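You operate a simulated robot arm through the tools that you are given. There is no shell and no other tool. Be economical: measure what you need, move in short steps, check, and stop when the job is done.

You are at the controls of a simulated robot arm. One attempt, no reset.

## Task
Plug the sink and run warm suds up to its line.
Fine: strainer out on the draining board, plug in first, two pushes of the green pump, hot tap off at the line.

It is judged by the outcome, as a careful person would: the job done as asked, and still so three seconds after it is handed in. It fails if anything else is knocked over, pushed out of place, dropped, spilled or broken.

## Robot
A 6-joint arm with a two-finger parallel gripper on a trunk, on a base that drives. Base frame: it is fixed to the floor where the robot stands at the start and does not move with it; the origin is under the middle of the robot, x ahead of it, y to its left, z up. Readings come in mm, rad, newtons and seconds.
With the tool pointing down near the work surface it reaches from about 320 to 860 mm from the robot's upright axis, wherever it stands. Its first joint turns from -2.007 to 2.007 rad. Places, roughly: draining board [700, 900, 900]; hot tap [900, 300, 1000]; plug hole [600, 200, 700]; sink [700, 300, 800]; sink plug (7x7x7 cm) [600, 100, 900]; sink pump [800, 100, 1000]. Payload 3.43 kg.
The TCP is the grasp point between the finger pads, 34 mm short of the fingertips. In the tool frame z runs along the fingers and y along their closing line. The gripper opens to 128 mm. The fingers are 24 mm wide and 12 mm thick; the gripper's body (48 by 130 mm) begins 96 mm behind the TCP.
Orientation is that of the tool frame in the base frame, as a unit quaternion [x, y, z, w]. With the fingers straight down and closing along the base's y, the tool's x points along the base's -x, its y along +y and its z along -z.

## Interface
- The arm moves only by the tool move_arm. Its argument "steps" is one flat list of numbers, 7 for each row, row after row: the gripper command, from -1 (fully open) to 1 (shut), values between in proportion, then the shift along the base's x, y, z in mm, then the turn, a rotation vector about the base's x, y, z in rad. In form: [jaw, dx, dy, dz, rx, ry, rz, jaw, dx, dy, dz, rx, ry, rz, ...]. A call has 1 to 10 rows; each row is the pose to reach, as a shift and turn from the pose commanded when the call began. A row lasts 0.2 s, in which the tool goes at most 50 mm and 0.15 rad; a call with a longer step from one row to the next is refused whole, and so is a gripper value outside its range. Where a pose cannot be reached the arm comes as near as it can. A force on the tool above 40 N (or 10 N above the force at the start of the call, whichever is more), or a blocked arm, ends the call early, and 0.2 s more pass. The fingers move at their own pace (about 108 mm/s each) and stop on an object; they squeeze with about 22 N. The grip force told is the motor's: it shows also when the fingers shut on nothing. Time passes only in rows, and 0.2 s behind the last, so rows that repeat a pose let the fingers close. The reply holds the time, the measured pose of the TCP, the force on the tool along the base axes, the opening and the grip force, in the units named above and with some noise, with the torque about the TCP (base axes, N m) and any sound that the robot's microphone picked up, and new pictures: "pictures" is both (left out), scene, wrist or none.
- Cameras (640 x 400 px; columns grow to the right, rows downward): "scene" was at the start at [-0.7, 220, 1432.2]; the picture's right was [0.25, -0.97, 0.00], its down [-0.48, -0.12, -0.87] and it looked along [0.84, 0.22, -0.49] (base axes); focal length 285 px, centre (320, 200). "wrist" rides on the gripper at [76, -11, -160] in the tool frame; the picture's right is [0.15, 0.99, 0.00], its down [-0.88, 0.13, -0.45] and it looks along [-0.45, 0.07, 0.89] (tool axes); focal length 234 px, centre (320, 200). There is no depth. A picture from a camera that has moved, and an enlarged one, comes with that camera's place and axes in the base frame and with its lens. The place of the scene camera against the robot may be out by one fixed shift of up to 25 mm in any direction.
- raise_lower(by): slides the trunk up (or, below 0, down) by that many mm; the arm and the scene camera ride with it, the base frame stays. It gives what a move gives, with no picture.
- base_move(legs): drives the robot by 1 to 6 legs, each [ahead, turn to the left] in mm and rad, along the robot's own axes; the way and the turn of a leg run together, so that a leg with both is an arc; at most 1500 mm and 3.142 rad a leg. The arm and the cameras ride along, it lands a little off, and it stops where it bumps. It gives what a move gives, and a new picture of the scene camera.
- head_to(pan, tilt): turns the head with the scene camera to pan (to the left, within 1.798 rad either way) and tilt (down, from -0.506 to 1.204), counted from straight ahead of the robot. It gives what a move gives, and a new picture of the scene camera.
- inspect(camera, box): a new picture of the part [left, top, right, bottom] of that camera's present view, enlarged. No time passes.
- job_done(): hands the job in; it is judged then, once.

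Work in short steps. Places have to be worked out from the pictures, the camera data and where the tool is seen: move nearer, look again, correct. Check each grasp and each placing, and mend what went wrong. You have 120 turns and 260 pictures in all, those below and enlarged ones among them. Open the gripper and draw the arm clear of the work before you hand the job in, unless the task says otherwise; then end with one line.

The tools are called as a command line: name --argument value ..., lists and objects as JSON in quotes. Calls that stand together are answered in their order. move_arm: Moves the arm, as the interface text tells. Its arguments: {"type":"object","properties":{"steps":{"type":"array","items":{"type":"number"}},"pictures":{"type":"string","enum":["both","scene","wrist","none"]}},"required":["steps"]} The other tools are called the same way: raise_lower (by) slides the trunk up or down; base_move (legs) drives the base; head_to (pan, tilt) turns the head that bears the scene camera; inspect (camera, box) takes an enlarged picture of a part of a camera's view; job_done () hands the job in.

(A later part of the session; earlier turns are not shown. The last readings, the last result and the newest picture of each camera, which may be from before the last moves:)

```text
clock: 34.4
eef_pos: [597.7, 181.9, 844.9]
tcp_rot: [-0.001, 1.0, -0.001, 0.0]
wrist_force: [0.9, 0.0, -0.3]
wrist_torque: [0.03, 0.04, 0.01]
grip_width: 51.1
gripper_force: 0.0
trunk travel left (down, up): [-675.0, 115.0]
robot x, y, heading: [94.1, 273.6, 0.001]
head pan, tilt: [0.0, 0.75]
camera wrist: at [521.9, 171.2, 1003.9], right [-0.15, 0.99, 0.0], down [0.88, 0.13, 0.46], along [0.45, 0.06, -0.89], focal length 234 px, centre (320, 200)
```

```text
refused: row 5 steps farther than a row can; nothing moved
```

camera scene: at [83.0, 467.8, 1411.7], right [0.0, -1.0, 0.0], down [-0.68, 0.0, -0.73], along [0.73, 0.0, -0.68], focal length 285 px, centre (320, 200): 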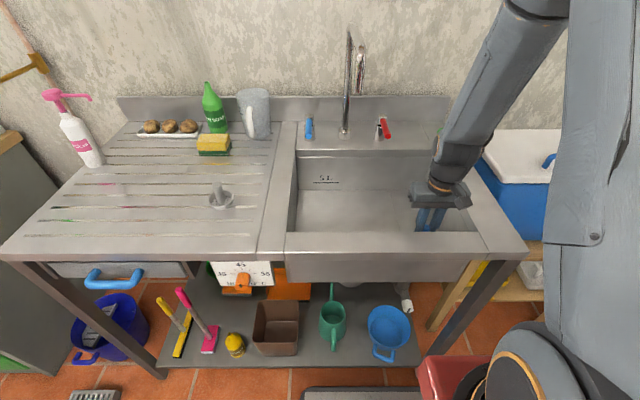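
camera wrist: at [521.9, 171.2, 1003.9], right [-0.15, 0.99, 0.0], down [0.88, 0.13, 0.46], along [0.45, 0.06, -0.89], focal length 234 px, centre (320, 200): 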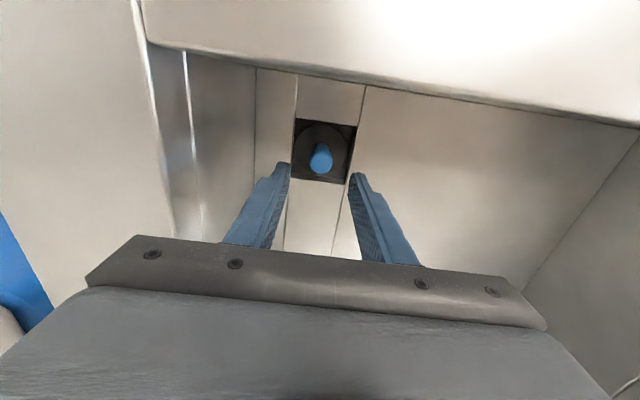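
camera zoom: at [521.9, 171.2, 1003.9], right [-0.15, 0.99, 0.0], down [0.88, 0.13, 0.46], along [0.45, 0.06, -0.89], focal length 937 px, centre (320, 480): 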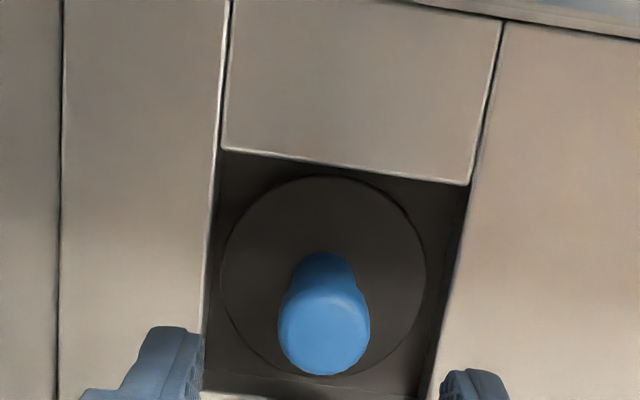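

move_arm --steps '[0.2, 0, 0, 50, 0, 0, 0, 0.2, 0, 0, 100, 0, 0, 0, 0.2, 0, 0, 150, 0, 0, 0, 1, 0, 0, 200, 0, 0, 0, 1, 0, -10, 240, 0, 0, 0, 1, 25, -35, 270, 0, 0, 0, 1, 60, -65, 270, 0, 0, 0, 1, 95, -95, 270, 0, 0, 0, 1, 120, -125, 270, 0, 0, 0, 1, 130, -140, 270, 0, 0, 0]'

```text
clock: 36.5
eef_pos: [725.8, 42.1, 1116.2]
tcp_rot: [-0.001, 1.0, -0.002, 0.001]
wrist_force: [-0.8, 0.1, -1.3]
wrist_torque: [-0.05, 0.0, -0.02]
grip_width: 0.2
gripper_force: 21.9
trunk travel left (down, up): [-675.0, 115.0]
robot x, y, heading: [92.4, 268.2, 0.003]
head pan, tilt: [0.0, 0.75]
camera scene: at [83.0, 467.9, 1411.6], right [0.0, -1.0, 0.0], down [-0.68, 0.0, -0.73], along [0.73, 0.0, -0.68], focal length 285 px, centre (320, 200)
camera wrist: at [650.9, 31.6, 1274.6], right [-0.15, 0.99, 0.0], down [0.88, 0.13, 0.46], along [0.45, 0.07, -0.89], focal length 234 px, centre (320, 200)
```

scene: 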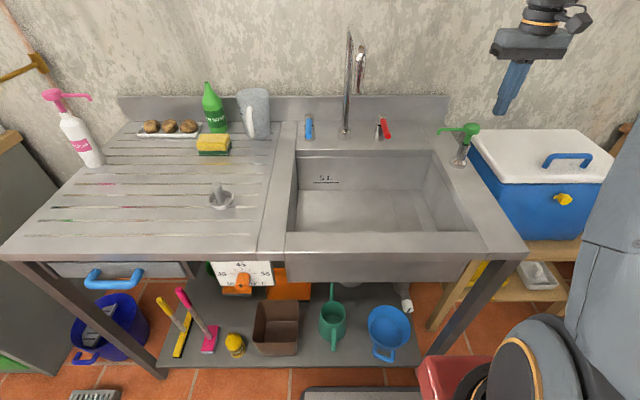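
wrist: 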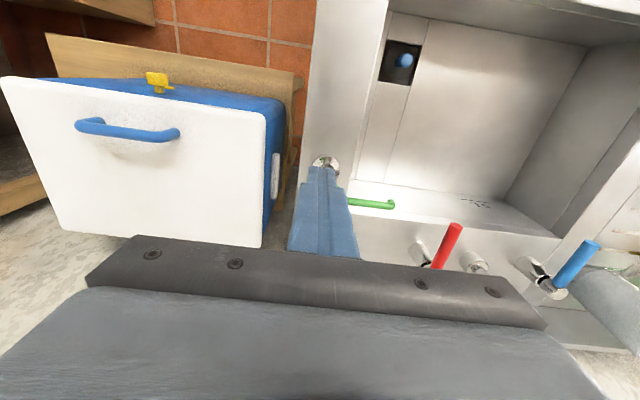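

The pump head is hidden behind the fingers; scene-camera offset appears ~-19 mm in z, giving pump ≈(787,57). Shift +y and back for an open view.

move_arm --steps '[1, -20, 40, 0, 0, 0, 0, 1, -40, 75, 0, 0, 0, 0]' --pictures "wrist"

inspect --camera "wrist" --box '[200, 120, 400, 245]'

```text
clock: 37.1
eef_pos: [686.8, 119.1, 1115.8]
tcp_rot: [0.0, 1.0, -0.002, 0.002]
wrist_force: [-0.2, -0.4, 0.0]
wrist_torque: [0.08, 0.01, 0.0]
grip_width: 0.0
gripper_force: 21.7
trunk travel left (down, up): [-675.0, 115.0]
robot x, y, heading: [90.3, 272.5, 0.002]
head pan, tilt: [0.0, 0.75]
camera wrist: at [611.7, 107.4, 1274.3], right [-0.15, 0.99, 0.0], down [0.88, 0.13, 0.46], along [0.45, 0.06, -0.89], focal length 234 px, centre (320, 200)
```

wrist: 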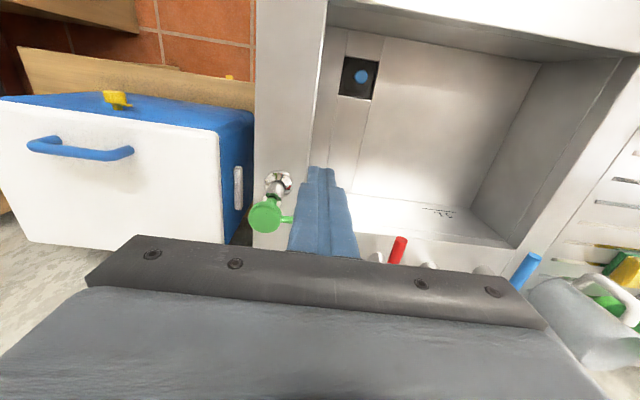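

```text
3.20 times, centred on (300, 182) of wrist
camera zoom: at [611.7, 107.4, 1274.3], right [-0.15, 0.99, 0.0], down [0.88, 0.13, 0.46], along [0.45, 0.06, -0.89], focal length 749 px, centre (384, 256)
```

zoom: 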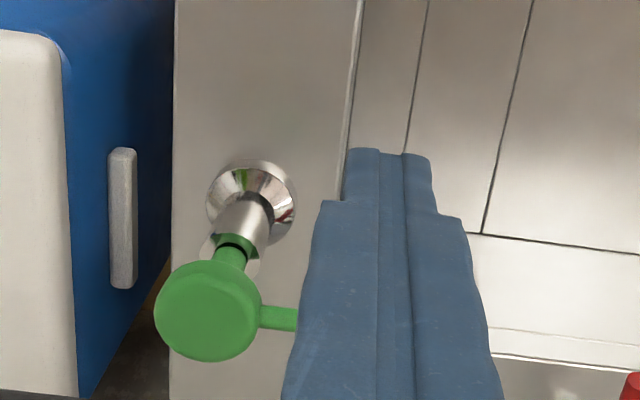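

Pump head is at (783,56), top z≈1008, ~43 mm wide. Position the closed fingers above it.

move_arm --steps '[1, 35, -25, 0, 0, 0, 0, 1, 70, -50, 0, 0, 0, 0, 1, 96, -63, 0, 0, 0, 0, 1, 96, -63, -40, 0, 0, 0, 1, 96, -63, -55, 0, 0, 0]'

inspect --camera "scene" --box '[400, 90, 520, 190]'

```text
clock: 38.4
eef_pos: [782.9, 54.3, 1059.5]
tcp_rot: [-0.001, 1.0, -0.002, 0.002]
wrist_force: [-0.5, 0.5, -0.6]
wrist_torque: [0.02, -0.02, 0.02]
grip_width: 0.1
gripper_force: 22.0
trunk travel left (down, up): [-675.0, 115.0]
robot x, y, heading: [89.0, 267.1, 0.001]
head pan, tilt: [0.0, 0.75]
camera scene: at [83.0, 467.8, 1411.7], right [0.0, -1.0, 0.0], down [-0.68, 0.0, -0.73], along [0.73, 0.0, -0.68], focal length 285 px, centre (320, 200)
camera wrist: at [707.4, 43.2, 1218.7], right [-0.15, 0.99, 0.0], down [0.88, 0.13, 0.46], along [0.45, 0.06, -0.89], focal length 234 px, centre (320, 200)
```

scene: 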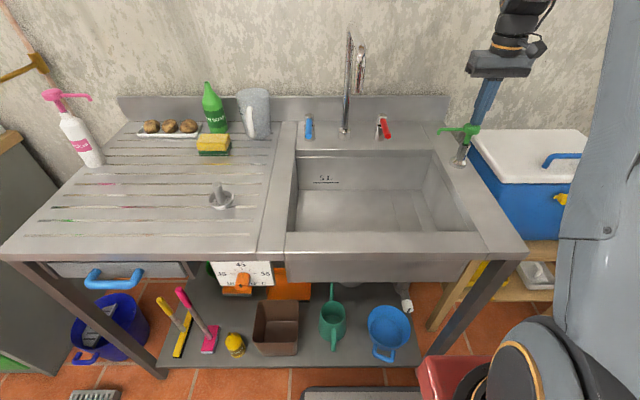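
wrist: 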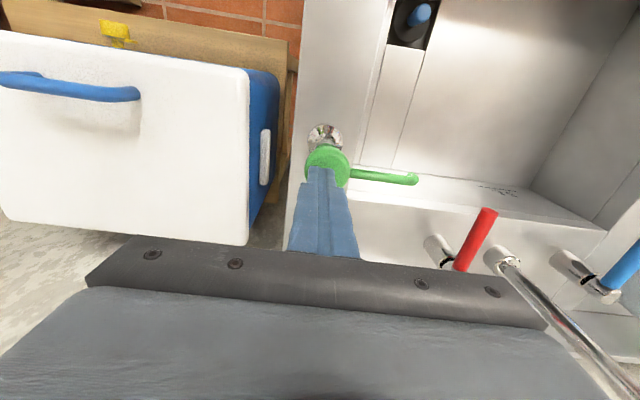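

```text
4.00 times, centred on (460, 140) of scene
camera zoom: at [83.0, 467.8, 1411.7], right [0.0, -1.0, 0.0], down [-0.68, 0.0, -0.73], along [0.73, 0.0, -0.68], focal length 1139 px, centre (-240, 440)
```

zoom: 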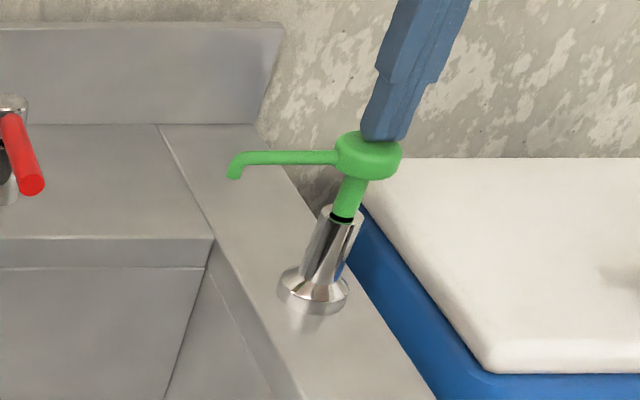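

The fingers are centred above the head. First push: step down until the stop.

move_arm --steps '[1, 0, 1, -10, 0, 0, 0, 1, 0, 1, -18, 0, 0, 0, 1, 0, 1, -23, 0, 0, 0, 1, 0, 1, -27, 0, 0, 0]' --pictures "scene"

inspect --camera "scene" --box '[400, 90, 520, 190]'

```text
clock: 39.2
eef_pos: [783.2, 54.0, 1043.6]
tcp_rot: [0.0, 1.0, -0.003, 0.006]
wrist_force: [-9.7, 2.4, 19.5]
wrist_torque: [0.18, 0.4, 0.01]
grip_width: 0.0
gripper_force: 21.8
trunk travel left (down, up): [-675.0, 115.0]
robot x, y, heading: [90.8, 270.9, -0.002]
head pan, tilt: [0.0, 0.75]
stopped in row 4: the force on the tool passed its limit at 44 N (the readings are from after the stop); the commanded pose is now the measured one
camera scene: at [81.7, 468.2, 1411.6], right [0.0, -1.0, 0.0], down [-0.68, 0.0, -0.73], along [0.73, 0.0, -0.68], focal length 285 px, centre (320, 200)
```

scene: 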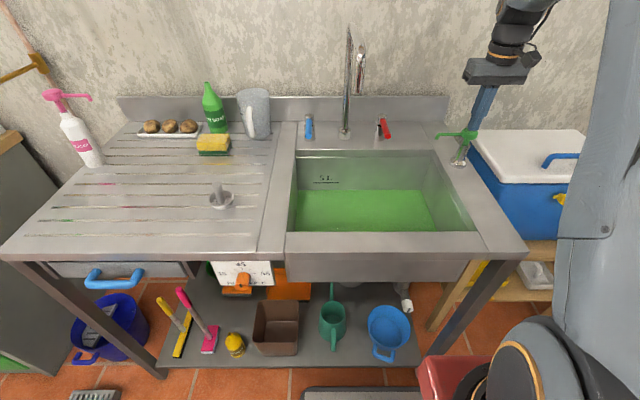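

```text
4.00 times, centred on (460, 140) of scene
camera zoom: at [81.7, 468.2, 1411.6], right [0.0, -1.0, 0.0], down [-0.68, 0.0, -0.73], along [0.73, 0.0, -0.68], focal length 1139 px, centre (-240, 440)
```

zoom: 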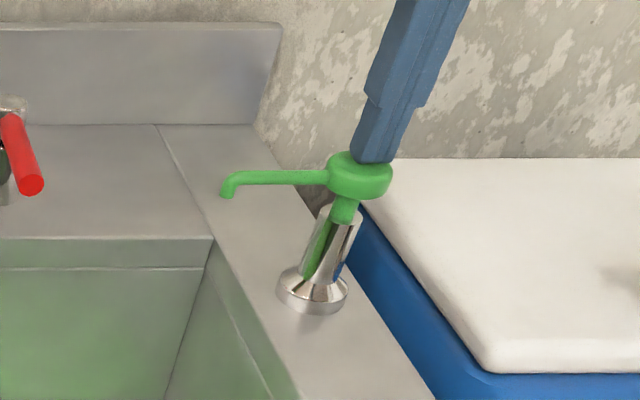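

The first push dispensed soap (green in the sink). Release upward and check the head returns.

move_arm --steps '[1, 0, 0, 15, 0, 0, 0, 1, 0, 0, 40, 0, 0, 0, 1, 0, 0, 40, 0, 0, 0, 1, 0, 0, 40, 0, 0, 0]' --pictures "scene"

inspect --camera "scene" --box '[400, 90, 520, 190]'

inspect --camera "scene" --box '[270, 140, 480, 250]'

```text
clock: 40.2
eef_pos: [784.1, 54.0, 1081.4]
tcp_rot: [0.0, 1.0, -0.003, 0.005]
wrist_force: [-0.3, 0.0, 0.0]
wrist_torque: [-0.01, 0.0, 0.0]
grip_width: 0.0
gripper_force: 22.1
trunk travel left (down, up): [-675.0, 115.0]
robot x, y, heading: [88.4, 273.8, 0.002]
head pan, tilt: [0.0, 0.75]
camera scene: at [83.2, 467.8, 1411.6], right [0.0, -1.0, 0.0], down [-0.68, 0.0, -0.73], along [0.73, 0.0, -0.68], focal length 285 px, centre (320, 200)
```

scene: 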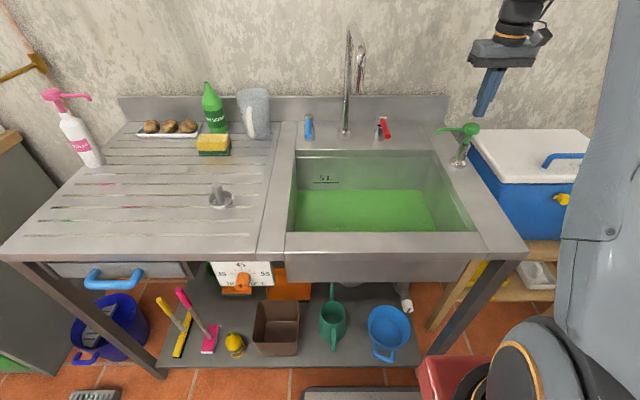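

```text
4.00 times, centred on (460, 140) of scene
camera zoom: at [83.2, 467.8, 1411.6], right [0.0, -1.0, 0.0], down [-0.68, 0.0, -0.73], along [0.73, 0.0, -0.68], focal length 1139 px, centre (-240, 440)
```

zoom: 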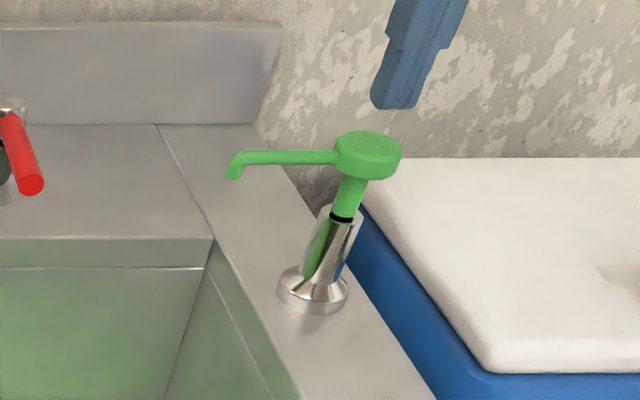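

```text
3.05 times, centred on (375, 195) of scene
camera zoom: at [83.2, 467.8, 1411.6], right [0.0, -1.0, 0.0], down [-0.68, 0.0, -0.73], along [0.73, 0.0, -0.68], focal length 868 px, centre (152, 215)
```

zoom: 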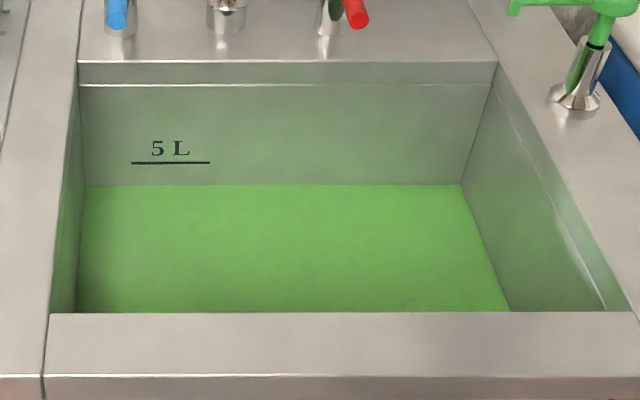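

Head sprang back fully. Second push the same way, then release.

move_arm --steps '[1, -1, 1, -15, 0, 0, 0, 1, -1, 1, -30, 0, 0, 0, 1, -1, 1, -40, 0, 0, 0, 1, -1, 1, -45, 0, 0, 0, 1, -1, 1, -50, 0, 0, 0]' --pictures "none"

inspect --camera "scene" --box '[400, 90, 520, 190]'

```text
clock: 41.3
eef_pos: [783.9, 55.5, 1045.0]
tcp_rot: [0.0, 1.0, -0.005, 0.011]
wrist_force: [-9.7, 3.3, 18.6]
wrist_torque: [0.18, 0.36, 0.01]
grip_width: 0.1
gripper_force: 22.6
trunk travel left (down, up): [-675.0, 115.0]
robot x, y, heading: [89.0, 270.0, -0.0]
head pan, tilt: [0.0, 0.75]
stopped in row 5: the force on the tool passed its limit at 45 N (the readings are from after the stop); the commanded pose is now the measured one
```

```text
4.00 times, centred on (460, 140) of scene
camera zoom: at [81.5, 468.2, 1411.6], right [0.0, -1.0, 0.0], down [-0.68, 0.0, -0.73], along [0.73, 0.0, -0.68], focal length 1139 px, centre (-240, 440)
```

zoom: 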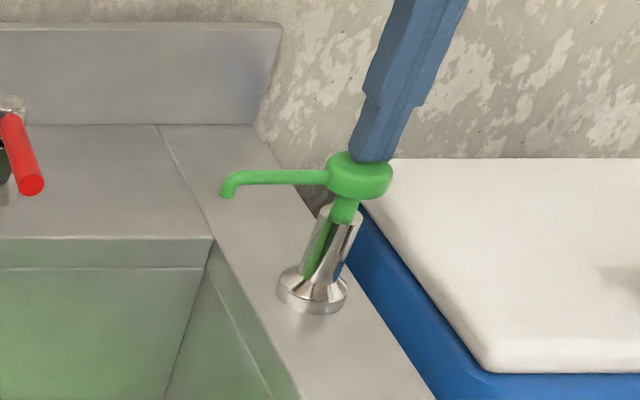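

Second push reached the same depth. Rise clear and move toward the hot tap for a look.

move_arm --steps '[1, 0, 0, 15, 0, 0, 0, 1, 0, 0, 50, 0, 0, 0, 1, 0, 0, 80, 0, 0, 0, 1, -30, 20, 100, 0, 0, 0, 1, -60, 50, 110, 0, 0, 0, 1, -80, 90, 110, 0, 0, 0, 1, -100, 130, 110, 0, 0, 0]'

inspect --camera "scene" --box '[280, 20, 500, 250]'

inspect --camera "wrist" --box '[320, 150, 520, 275]'

```text
clock: 42.9
eef_pos: [684.2, 185.7, 1151.7]
tcp_rot: [0.0, 1.0, -0.003, 0.007]
wrist_force: [-0.2, -0.9, -0.4]
wrist_torque: [0.02, 0.07, 0.0]
grip_width: 0.0
gripper_force: 22.1
trunk travel left (down, up): [-675.0, 115.0]
robot x, y, heading: [90.7, 273.5, -0.0]
head pan, tilt: [0.0, 0.75]
camera scene: at [83.4, 467.4, 1411.7], right [0.0, -1.0, 0.0], down [-0.68, 0.0, -0.73], along [0.73, 0.0, -0.68], focal length 285 px, centre (320, 200)
camera wrist: at [607.5, 176.1, 1309.7], right [-0.15, 0.99, -0.01], down [0.87, 0.13, 0.47], along [0.46, 0.06, -0.88], focal length 234 px, centre (320, 200)
```

scene: 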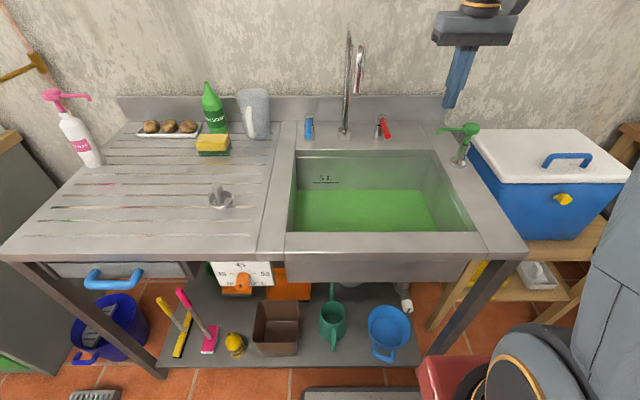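
wrist: 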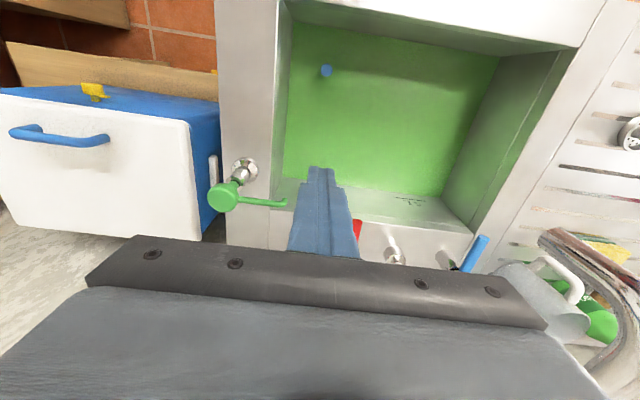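

```text
1.74 times, centred on (390, 135) of scene
camera zoom: at [83.4, 467.4, 1411.7], right [0.0, -1.0, 0.0], down [-0.68, 0.0, -0.73], along [0.73, 0.0, -0.68], focal length 495 px, centre (198, 313)
```

zoom: 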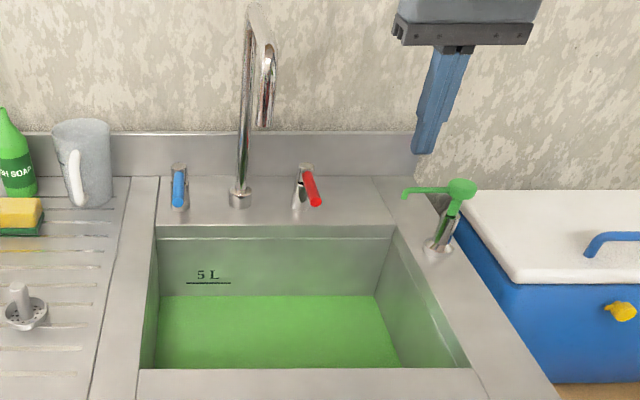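

```text
3.20 times, centred on (420, 212) of wrist
camera zoom: at [607.5, 176.1, 1309.7], right [-0.15, 0.99, -0.01], down [0.87, 0.13, 0.47], along [0.46, 0.06, -0.88], focal length 749 px, centre (0, 160)
```

zoom: 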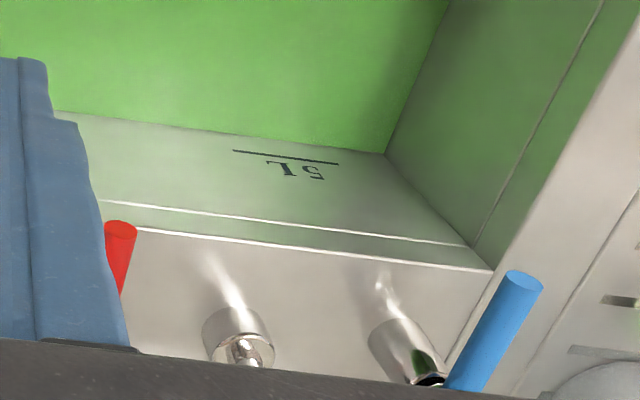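

Suds soap is in. Taps: hot lever from body (915,282,974) to its end ≈(822,273,959); the spout tip is near y≈380. I'll look closely at the tap's construction and the spout.

inspect --camera "scene" --box '[290, 100, 410, 160]'

head_to --pan -0.3 --tilt 0.45

```text
5.33 times, centred on (350, 130) of scene
camera zoom: at [83.4, 467.4, 1411.7], right [0.0, -1.0, 0.0], down [-0.68, 0.0, -0.73], along [0.73, 0.0, -0.68], focal length 1518 px, centre (160, 573)
```

zoom: 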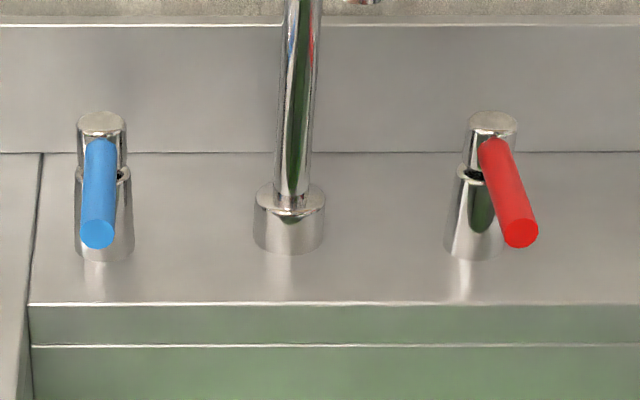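

```text
clock: 43.7
eef_pos: [685.2, 184.9, 1152.8]
tcp_rot: [0.0, 1.0, -0.004, 0.007]
wrist_force: [-0.4, 0.0, -0.1]
wrist_torque: [0.02, 0.01, 0.05]
grip_width: 0.0
gripper_force: 22.2
trunk travel left (down, up): [-675.0, 115.0]
robot x, y, heading: [91.6, 270.9, 0.001]
head pan, tilt: [-0.3, 0.45]
camera scene: at [88.0, 440.7, 1438.0], right [-0.29, -0.96, 0.0], down [-0.42, 0.13, -0.9], along [0.86, -0.26, -0.44], focal length 285 px, centre (320, 200)
```

scene: 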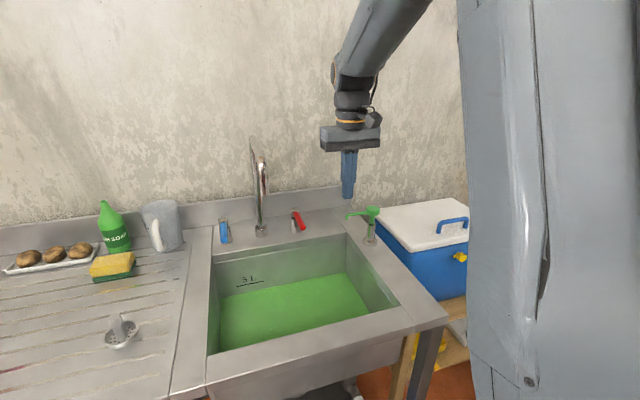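

Taps turn about a vertical axis; the spout tip is at ≈(681,393,1149), so I keep to its right. I go above the red lever with jaw ~50 mm to straddle it.

move_arm --steps '[0.2, 40, 0, -20, 0, 0, 0, 0.2, 80, 0, -40, 0, 0, 0, 0.2, 120, 0, -60, 0, 0, 0, 0.2, 152, 20, -80, 0, 0, 0, 0.2, 152, 55, -90, 0, 0, 0, 0.2, 152, 88, -90, 0, 0, 0]'

```text
clock: 45.1
eef_pos: [836.5, 273.5, 1062.0]
tcp_rot: [0.0, 1.0, -0.004, 0.008]
wrist_force: [0.0, -0.8, 0.3]
wrist_torque: [0.01, 0.02, -0.01]
grip_width: 50.9
gripper_force: 0.1
trunk travel left (down, up): [-675.0, 115.0]
robot x, y, heading: [89.7, 272.5, -0.003]
head pan, tilt: [-0.3, 0.45]
camera scene: at [88.1, 440.3, 1438.1], right [-0.29, -0.96, 0.0], down [-0.42, 0.13, -0.9], along [0.86, -0.26, -0.44], focal length 285 px, centre (320, 200)
camera wrist: at [759.1, 263.1, 1218.8], right [-0.15, 0.99, -0.01], down [0.87, 0.13, 0.47], along [0.47, 0.06, -0.88], focal length 234 px, centre (320, 200)
```

scene: 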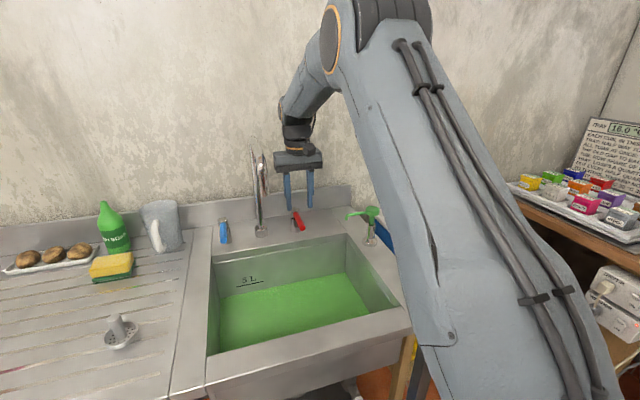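
wrist: 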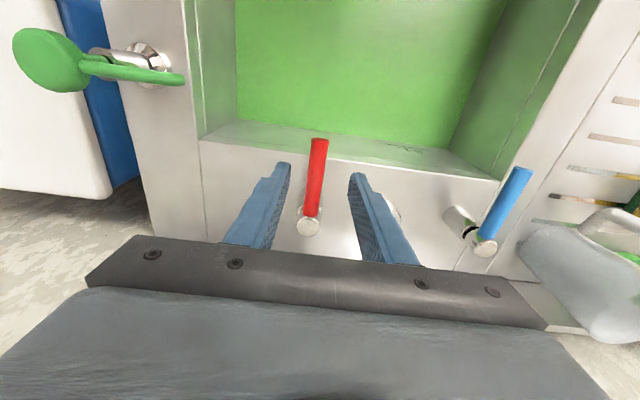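

Lever runs straight along x at y≈270 from x 822 to 921. Descend to straddle it.

move_arm --steps '[0.2, 3, -3, -40, 0, 0, 0, 0.2, 3, -3, -75, 0, 0, 0, 0.2, 3, -3, -88, 0, 0, 0]'

inspect --camera "scene" --box '[230, 160, 350, 260]'

```text
clock: 45.9
eef_pos: [839.8, 269.8, 972.2]
tcp_rot: [0.0, 1.0, -0.003, 0.009]
wrist_force: [-0.5, -0.4, -0.5]
wrist_torque: [0.01, 0.0, -0.02]
grip_width: 50.9
gripper_force: 0.1
trunk travel left (down, up): [-675.0, 115.0]
robot x, y, heading: [91.0, 269.5, 0.002]
head pan, tilt: [-0.3, 0.45]
camera scene: at [87.9, 440.7, 1438.1], right [-0.29, -0.96, 0.0], down [-0.42, 0.13, -0.9], along [0.86, -0.26, -0.44], focal length 285 px, centre (320, 200)
camera wrist: at [762.2, 260.0, 1130.3], right [-0.15, 0.99, -0.01], down [0.87, 0.13, 0.47], along [0.47, 0.06, -0.88], focal length 234 px, centre (320, 200)
```

scene: 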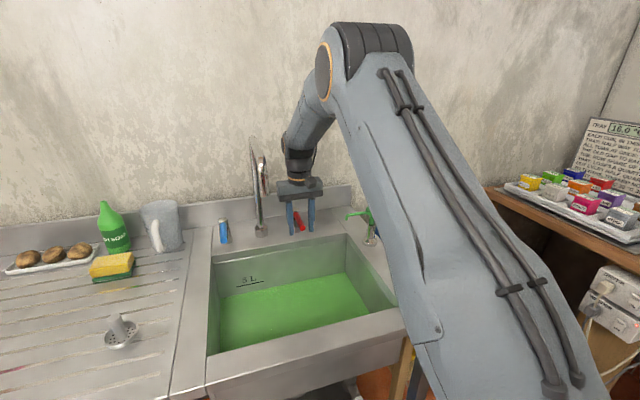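
wrist: 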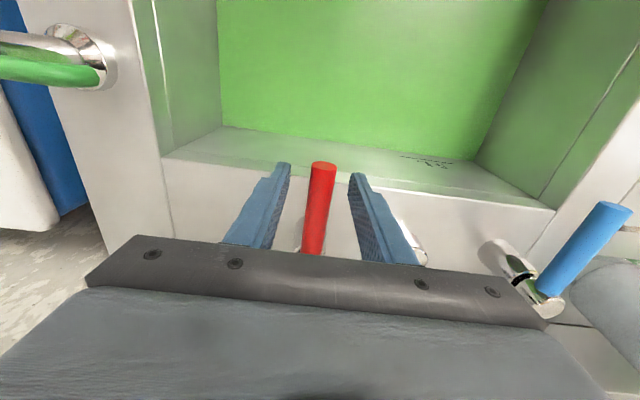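

```text
4.00 times, centred on (290, 210) of scene
camera zoom: at [87.9, 440.7, 1438.1], right [-0.29, -0.96, 0.0], down [-0.42, 0.13, -0.9], along [0.86, -0.26, -0.44], focal length 1139 px, centre (440, 160)
```

zoom: 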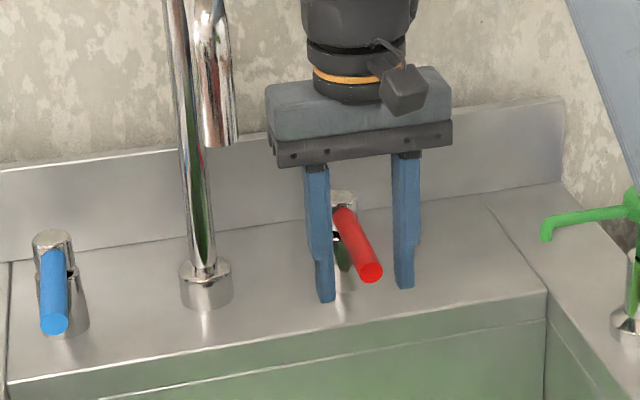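

The lever lies between the fingers and the spout is clear. Grip it and turn it slightly counter-clockwise (end toward −y), watching force and flow.

move_arm --steps '[1, 0, 0, 0, 0, 0, 0, 1, 0, 0, 0, 0, 0, 0, 1, 0.9, -12, 0, 0, 0, 0.15]'

```text
clock: 46.8
eef_pos: [841.2, 270.5, 972.2]
tcp_rot: [-0.069, 0.998, 0.0, 0.009]
wrist_force: [1.8, 10.8, -1.8]
wrist_torque: [0.04, 0.22, -1.24]
grip_width: 21.6
gripper_force: 45.0
trunk travel left (down, up): [-675.0, 115.0]
robot x, y, heading: [88.7, 271.2, 0.006]
head pan, tilt: [-0.3, 0.45]
stopped in row 3: the force on the tool passed its limit at 45 N (the readings are from after the stop); the commanded pose is now the measured one
camera scene: at [87.1, 441.6, 1438.0], right [-0.29, -0.96, 0.0], down [-0.42, 0.12, -0.9], along [0.86, -0.26, -0.44], focal length 285 px, centre (320, 200)
camera wrist: at [765.7, 248.2, 1130.1], right [-0.28, 0.96, 0.0], down [0.85, 0.25, 0.47], along [0.45, 0.13, -0.88], focal length 234 px, centre (320, 200)
```

scene: 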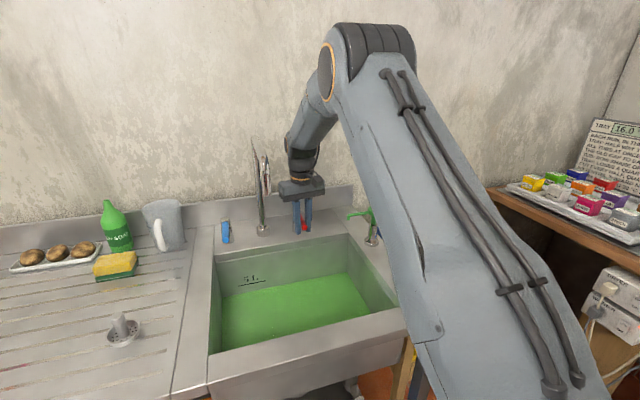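
wrist: 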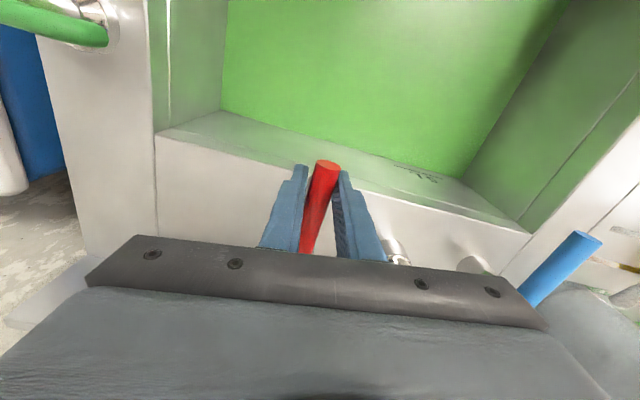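

It's blocked that way (end stop), so it opens the other way. Open jaw, square up and try slightly clockwise (toward +y), mindful of the spout.

move_arm --steps '[0.4, 0, 0, 0, 0, 0, 0, 0.4, -1, 0, 0, 0, 0, -0.14, 0.4, -1, 0, 0, 0, 0, -0.14, 1, -1, 0, 0, 0, 0, -0.14, 1, -1, 0, 0, 0, 0, -0.14]' --pictures "wrist"

```text
clock: 48.0
eef_pos: [839.5, 271.3, 973.2]
tcp_rot: [-0.001, 1.0, 0.0, 0.008]
wrist_force: [-0.9, 13.2, -0.2]
wrist_torque: [0.02, -0.01, 0.31]
grip_width: 18.2
gripper_force: 44.8
trunk travel left (down, up): [-675.0, 115.0]
robot x, y, heading: [89.5, 270.5, 0.009]
head pan, tilt: [-0.3, 0.45]
camera wrist: at [762.0, 259.0, 1130.3], right [-0.15, 0.99, 0.0], down [0.87, 0.13, 0.47], along [0.47, 0.07, -0.88], focal length 234 px, centre (320, 200)
```

wrist: 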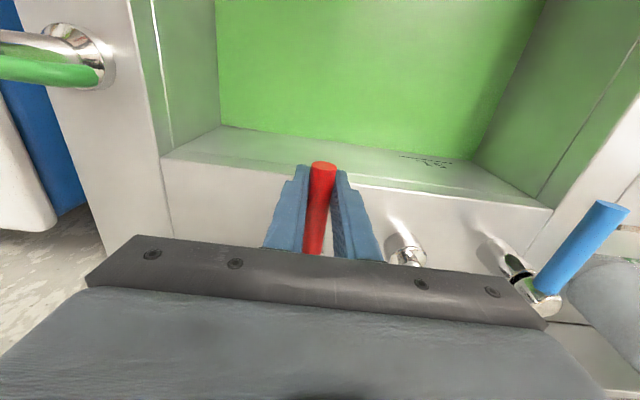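

Gripped squarely. Turn 0.15 rad clockwise.

move_arm --steps '[1, 0.2, 7, 0, 0, 0, -0.07, 1, 0.9, 13, 0, 0, 0, -0.15]'

inspect --camera "scene" --box '[200, 140, 360, 320]'

```text
clock: 48.6
eef_pos: [840.8, 271.3, 972.0]
tcp_rot: [0.075, 0.997, -0.005, 0.01]
wrist_force: [-1.0, -13.4, 0.5]
wrist_torque: [-0.07, 0.05, 1.22]
grip_width: 22.1
gripper_force: 45.4
trunk travel left (down, up): [-675.0, 115.0]
robot x, y, heading: [90.1, 271.3, -0.002]
head pan, tilt: [-0.3, 0.45]
stopped in row 2: the force on the tool passed its limit at 44 N (the readings are from after the stop); the commanded pose is now the measured one
camera scene: at [88.6, 439.7, 1438.2], right [-0.3, -0.95, 0.0], down [-0.42, 0.13, -0.9], along [0.86, -0.27, -0.44], focal length 285 px, centre (320, 200)
camera wrist: at [762.3, 272.3, 1130.3], right [0.0, 1.0, -0.01], down [0.88, 0.0, 0.47], along [0.47, -0.01, -0.88], focal length 234 px, centre (320, 200)
```

scene: 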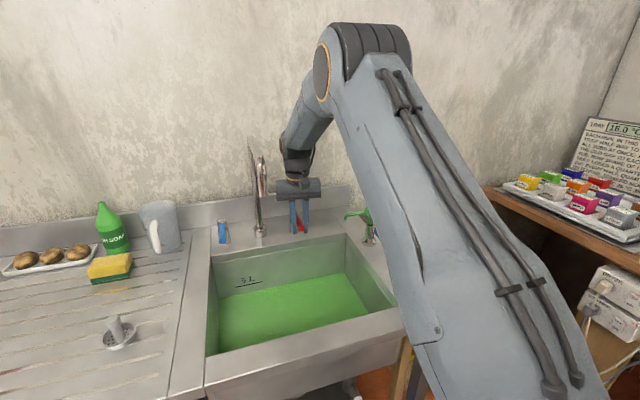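
wrist: 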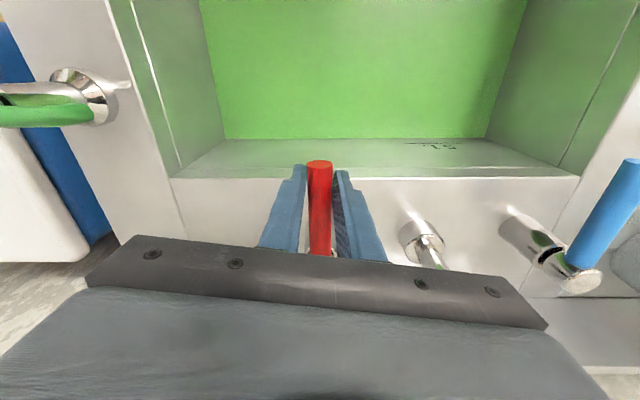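

```text
2.22 times, centred on (280, 230) of scene
camera zoom: at [88.6, 439.7, 1438.2], right [-0.3, -0.95, 0.0], down [-0.42, 0.13, -0.9], along [0.86, -0.27, -0.44], focal length 633 px, centre (409, 133)
```

zoom: 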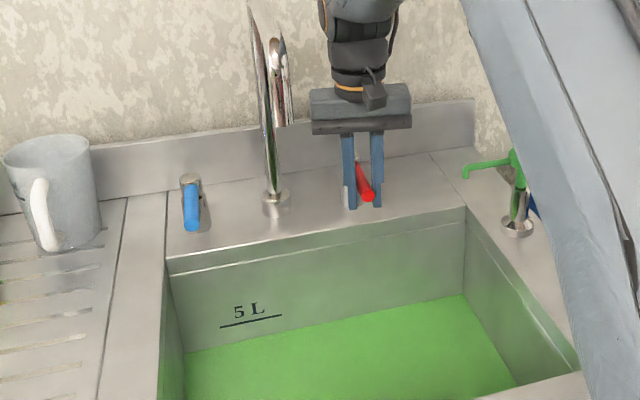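

No yaw either way, so this is a lift lever (it slopes down when closed). Square up, re-grip, then lift 12 mm.

move_arm --steps '[0.4, 0, 0, 0, 0, 0, 0, 0.4, -1, 0, -3, 0, 0, 0.15, 0.4, -1, 0, -3, 0, 0, 0.15, 1, -1, 0, -3, 0, 0, 0.15, 1, -1, 0, -3, 0, 0, 0.15, 1, -1, 0, -3, 0, 0, 0.15, 1, -1, 0, 3, 0, 0, 0.15, 1, -1, 0, 9, 0, 0, 0.15]'

inspect --camera "scene" --box '[200, 140, 360, 320]'

```text
clock: 50.4
eef_pos: [839.1, 271.1, 980.6]
tcp_rot: [0.002, 1.0, -0.003, 0.007]
wrist_force: [0.1, -15.3, -16.8]
wrist_torque: [-0.01, 1.24, 0.48]
grip_width: 18.7
gripper_force: 45.0
trunk travel left (down, up): [-675.0, 115.0]
robot x, y, heading: [88.9, 272.2, -0.006]
head pan, tilt: [-0.3, 0.45]
camera scene: at [89.3, 439.8, 1438.1], right [-0.3, -0.95, 0.0], down [-0.42, 0.13, -0.9], along [0.86, -0.27, -0.44], focal length 285 px, centre (320, 200)
camera wrist: at [762.3, 260.4, 1137.9], right [-0.14, 0.99, -0.01], down [0.87, 0.13, 0.47], along [0.47, 0.06, -0.88], focal length 234 px, centre (320, 200)
```

scene: 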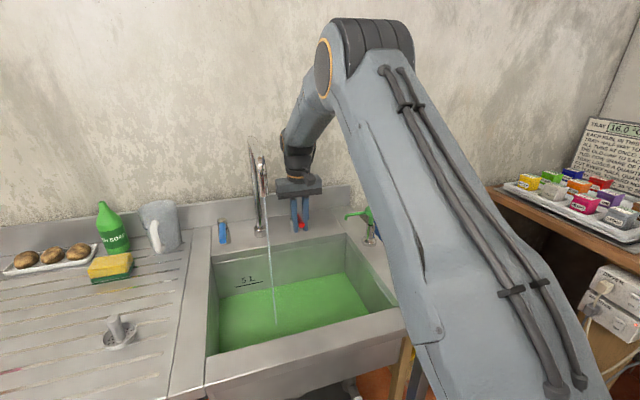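
wrist: 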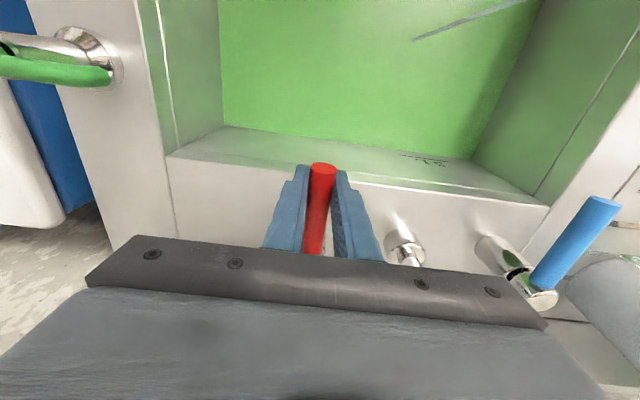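

```text
2.22 times, centred on (280, 230) of scene
camera zoom: at [89.3, 439.8, 1438.1], right [-0.3, -0.95, 0.0], down [-0.42, 0.13, -0.9], along [0.86, -0.27, -0.44], focal length 633 px, centre (409, 133)
```

zoom: 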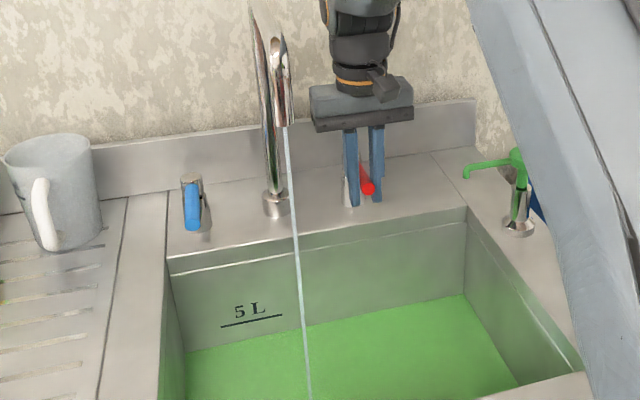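

Water runs. Hold 1 s and watch how fast the level rises toward the 5 L line.

move_arm --steps '[1, 0, 0, 0, 0, 0, 0, 1, 0, 0, 0, 0, 0, 0, 1, 0, 0, 0, 0, 0, 0, 1, 0, 0, 0, 0, 0, 0, 1, 0, 0, 0, 0, 0, 0]' --pictures "none"

inspect --camera "scene" --box '[210, 240, 320, 310]'

```text
clock: 51.6
eef_pos: [840.0, 270.6, 981.5]
tcp_rot: [0.001, 1.0, -0.003, 0.008]
wrist_force: [-5.5, -21.1, -14.1]
wrist_torque: [0.02, 1.24, 0.47]
grip_width: 18.5
gripper_force: 44.7
trunk travel left (down, up): [-675.0, 115.0]
robot x, y, heading: [89.9, 271.0, 0.001]
head pan, tilt: [-0.3, 0.45]
```

```text
5.71 times, centred on (265, 275) of scene
camera zoom: at [88.8, 439.4, 1438.2], right [-0.3, -0.96, 0.0], down [-0.42, 0.13, -0.9], along [0.86, -0.27, -0.44], focal length 1627 px, centre (634, -229)
```

zoom: 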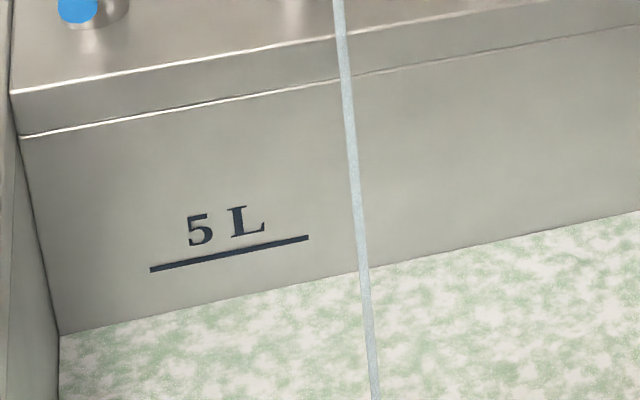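

Suds are forming. Water edge is 44 px (zoomed) under the line. Wait 2 s more and compare.

move_arm --steps '[1, 0, 0, 0, 0, 0, 0, 1, 0, 0, 0, 0, 0, 0, 1, 0, 0, 0, 0, 0, 0, 1, 0, 0, 0, 0, 0, 0, 1, 0, 0, 0, 0, 0, 0, 1, 0, 0, 0, 0, 0, 0, 1, 0, 0, 0, 0, 0, 0, 1, 0, 0, 0, 0, 0, 0, 1, 0, 0, 0, 0, 0, 0]' --pictures "none"

inspect --camera "scene" --box '[210, 240, 320, 310]'

```text
clock: 53.6
eef_pos: [839.3, 270.9, 980.5]
tcp_rot: [0.001, 1.0, -0.004, 0.01]
wrist_force: [-9.4, -24.1, -12.2]
wrist_torque: [-0.03, 0.99, 0.48]
grip_width: 18.6
gripper_force: 45.1
trunk travel left (down, up): [-675.0, 115.0]
robot x, y, heading: [88.1, 272.8, 0.002]
head pan, tilt: [-0.3, 0.45]
```

```text
5.71 times, centred on (265, 275) of scene
camera zoom: at [88.5, 438.9, 1438.2], right [-0.3, -0.96, 0.0], down [-0.42, 0.13, -0.9], along [0.86, -0.27, -0.44], focal length 1627 px, centre (634, -229)
```

zoom: 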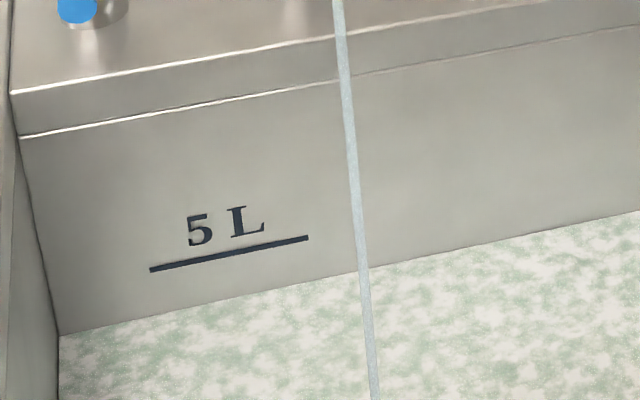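

Flow is very slow at this opening. Lift the lever another 15 mm and ease the sideways force.

move_arm --steps '[1, 0, -2, 5, 0, 0, 0, 1, 0.5, -2, 10, 0, 0, 0, 1, 1, -2, 15, 0, 0, 0, 1, 1, -2, 15, 0, 0, 0, 1, 1, -2, 15, 0, 0, 0, 1, 1, -2, 15, 0, 0, 0, 1, 1, -2, 15, 0, 0, 0]' --pictures "none"

inspect --camera "scene" --box '[210, 180, 320, 310]'

```text
clock: 55.2
eef_pos: [841.6, 270.1, 996.8]
tcp_rot: [0.0, 1.0, -0.004, 0.009]
wrist_force: [9.0, -10.8, -14.6]
wrist_torque: [0.09, 0.92, 0.51]
grip_width: 18.1
gripper_force: 44.8
trunk travel left (down, up): [-675.0, 115.0]
robot x, y, heading: [88.1, 269.0, -0.003]
head pan, tilt: [-0.3, 0.45]
```

```text
3.08 times, centred on (265, 245) of scene
camera zoom: at [89.6, 439.5, 1438.1], right [-0.3, -0.96, 0.0], down [-0.42, 0.13, -0.9], along [0.86, -0.27, -0.44], focal length 876 px, centre (489, 62)
```

zoom: 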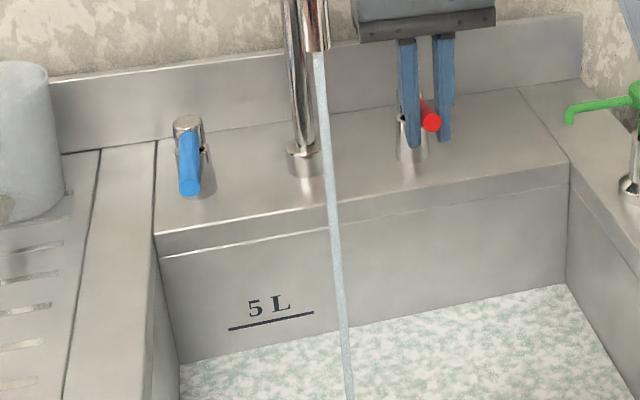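

The stream is thicker. Hold 2 s and measure.

move_arm --steps '[1, 0, 0, 0, 0, 0, 0, 1, 0, 0, 0, 0, 0, 0, 1, 0, 0, 0, 0, 0, 0, 1, 0, 0, 0, 0, 0, 0, 1, 0, 0, 0, 0, 0, 0, 1, 0, 0, 0, 0, 0, 0, 1, 0, 0, 0, 0, 0, 0, 1, 0, 0, 0, 0, 0, 0, 1, 0, 0, 0, 0, 0, 0]' --pictures "none"

inspect --camera "scene" --box '[210, 240, 320, 310]'

```text
clock: 57.2
eef_pos: [842.5, 270.8, 997.6]
tcp_rot: [0.002, 1.0, -0.003, 0.01]
wrist_force: [16.6, -7.6, -5.7]
wrist_torque: [0.12, -0.05, 0.54]
grip_width: 18.4
gripper_force: 44.7
trunk travel left (down, up): [-675.0, 115.0]
robot x, y, heading: [87.6, 267.1, -0.0]
head pan, tilt: [-0.3, 0.45]
```

```text
5.71 times, centred on (265, 275) of scene
camera zoom: at [89.5, 439.5, 1438.1], right [-0.3, -0.96, 0.0], down [-0.42, 0.13, -0.9], along [0.86, -0.27, -0.44], focal length 1627 px, centre (634, -229)
```

zoom: 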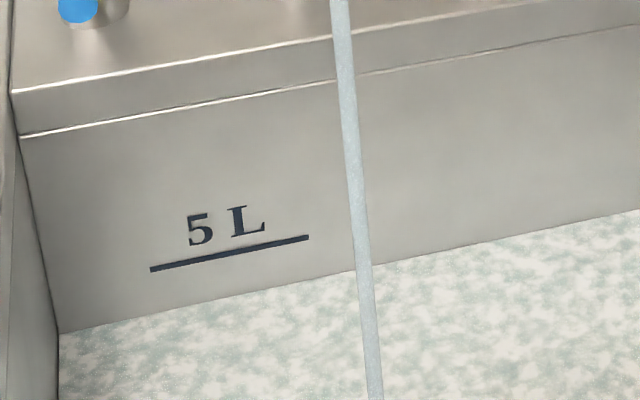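

Rising ~0.6 px/s; 42 px to go. Open further: lift 18 mm more, easing along the arc.

move_arm --steps '[1, 2, -1, 6, 0, 0, 0, 1, 4, -1, 12, 0, 0, 0, 1, 6, -1, 18, 0, 0, 0, 1, 6, -1, 18, 0, 0, 0, 1, 6, -1, 18, 0, 0, 0, 1, 6, -1, 18, 0, 0, 0]' --pictures "none"

inspect --camera "scene" --box '[210, 180, 320, 310]'

```text
clock: 58.6
eef_pos: [846.7, 271.2, 1014.9]
tcp_rot: [0.001, 1.0, -0.003, 0.008]
wrist_force: [-9.0, 12.7, -13.9]
wrist_torque: [0.34, 1.4, 0.6]
grip_width: 18.6
gripper_force: 45.2
trunk travel left (down, up): [-675.0, 115.0]
robot x, y, heading: [89.0, 268.8, 0.004]
head pan, tilt: [-0.3, 0.45]
```

```text
3.08 times, centred on (265, 245) of scene
camera zoom: at [88.3, 440.7, 1438.0], right [-0.29, -0.96, 0.0], down [-0.42, 0.13, -0.9], along [0.86, -0.27, -0.44], focal length 876 px, centre (489, 62)
```

zoom: 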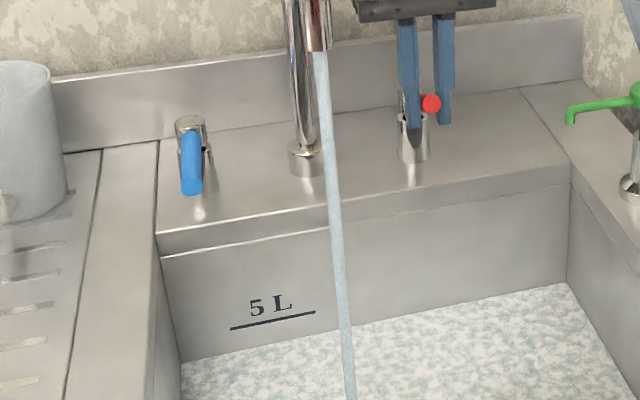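

Flow is stronger now. Hold 2 s and measure.

move_arm --steps '[1, 0, -1, 0, 0, 0, 0, 1, 0, -1, 0, 0, 0, 0, 1, 0, -1, 0, 0, 0, 0, 1, 0, -1, 0, 0, 0, 0, 1, 0, -1, 0, 0, 0, 0, 1, 0, -1, 0, 0, 0, 0, 1, 0, -1, 0, 0, 0, 0, 1, 0, -1, 0, 0, 0, 0, 1, 0, -1, 0, 0, 0, 0, 1, 0, -1, 0, 0, 0, 0]' --pictures "none"

inspect --camera "scene" --box '[210, 240, 320, 310]'

```text
clock: 60.8
eef_pos: [847.2, 271.1, 1016.5]
tcp_rot: [0.0, 1.0, -0.004, 0.01]
wrist_force: [-14.4, 31.9, -6.3]
wrist_torque: [0.5, 1.13, 0.72]
grip_width: 18.4
gripper_force: 44.7
trunk travel left (down, up): [-675.0, 115.0]
robot x, y, heading: [91.8, 272.5, 0.004]
head pan, tilt: [-0.3, 0.45]
```

```text
5.71 times, centred on (265, 275) of scene
camera zoom: at [87.7, 442.1, 1437.9], right [-0.29, -0.96, 0.0], down [-0.42, 0.13, -0.9], along [0.86, -0.27, -0.43], focal length 1627 px, centre (634, -229)
```

zoom: 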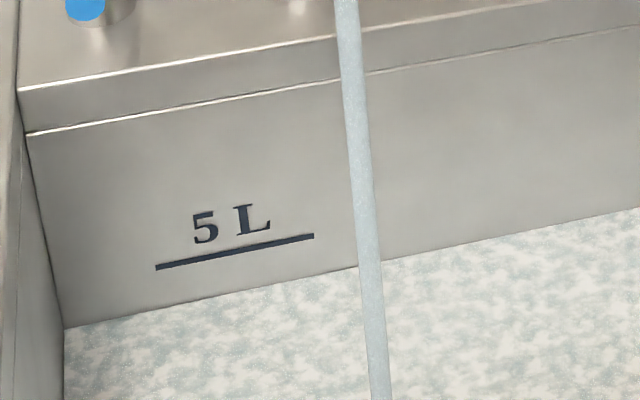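

About 39 px to go at ~1.2 px/s. Lift 15 mm more, then loosen the jaw (straddling) to relieve the side force and see whether the lever stays.

move_arm --steps '[1, 2, 1, 5, 0, 0, 0, 1, 5, 2, 10, 0, 0, 0, 1, 8, 2, 15, 0, 0, 0, 0.4, 8, 2, 15, 0, 0, 0, 0.4, 8, 2, 15, 0, 0, 0]' --pictures "none"

inspect --camera "scene" --box '[210, 180, 320, 310]'

```text
clock: 62.0
eef_pos: [855.6, 270.2, 1030.4]
tcp_rot: [0.0, 1.0, -0.005, 0.01]
wrist_force: [-0.1, 1.1, 0.2]
wrist_torque: [0.0, 0.01, -0.01]
grip_width: 38.2
gripper_force: 0.1
trunk travel left (down, up): [-675.0, 115.0]
robot x, y, heading: [87.6, 268.6, 0.003]
head pan, tilt: [-0.3, 0.45]
```

```text
3.08 times, centred on (265, 245) of scene
camera zoom: at [88.6, 440.5, 1438.1], right [-0.3, -0.95, 0.0], down [-0.42, 0.13, -0.9], along [0.86, -0.27, -0.44], focal length 876 px, centre (489, 62)
```

zoom: 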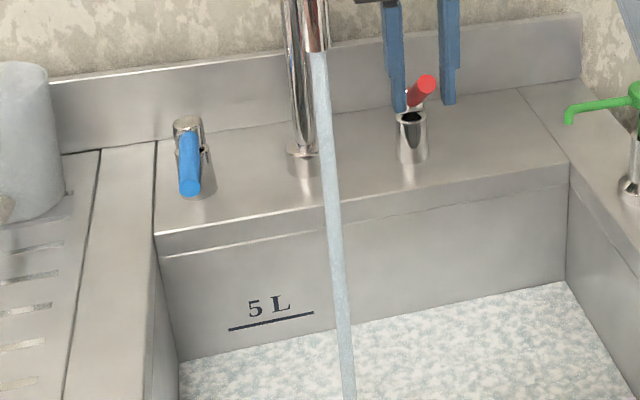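

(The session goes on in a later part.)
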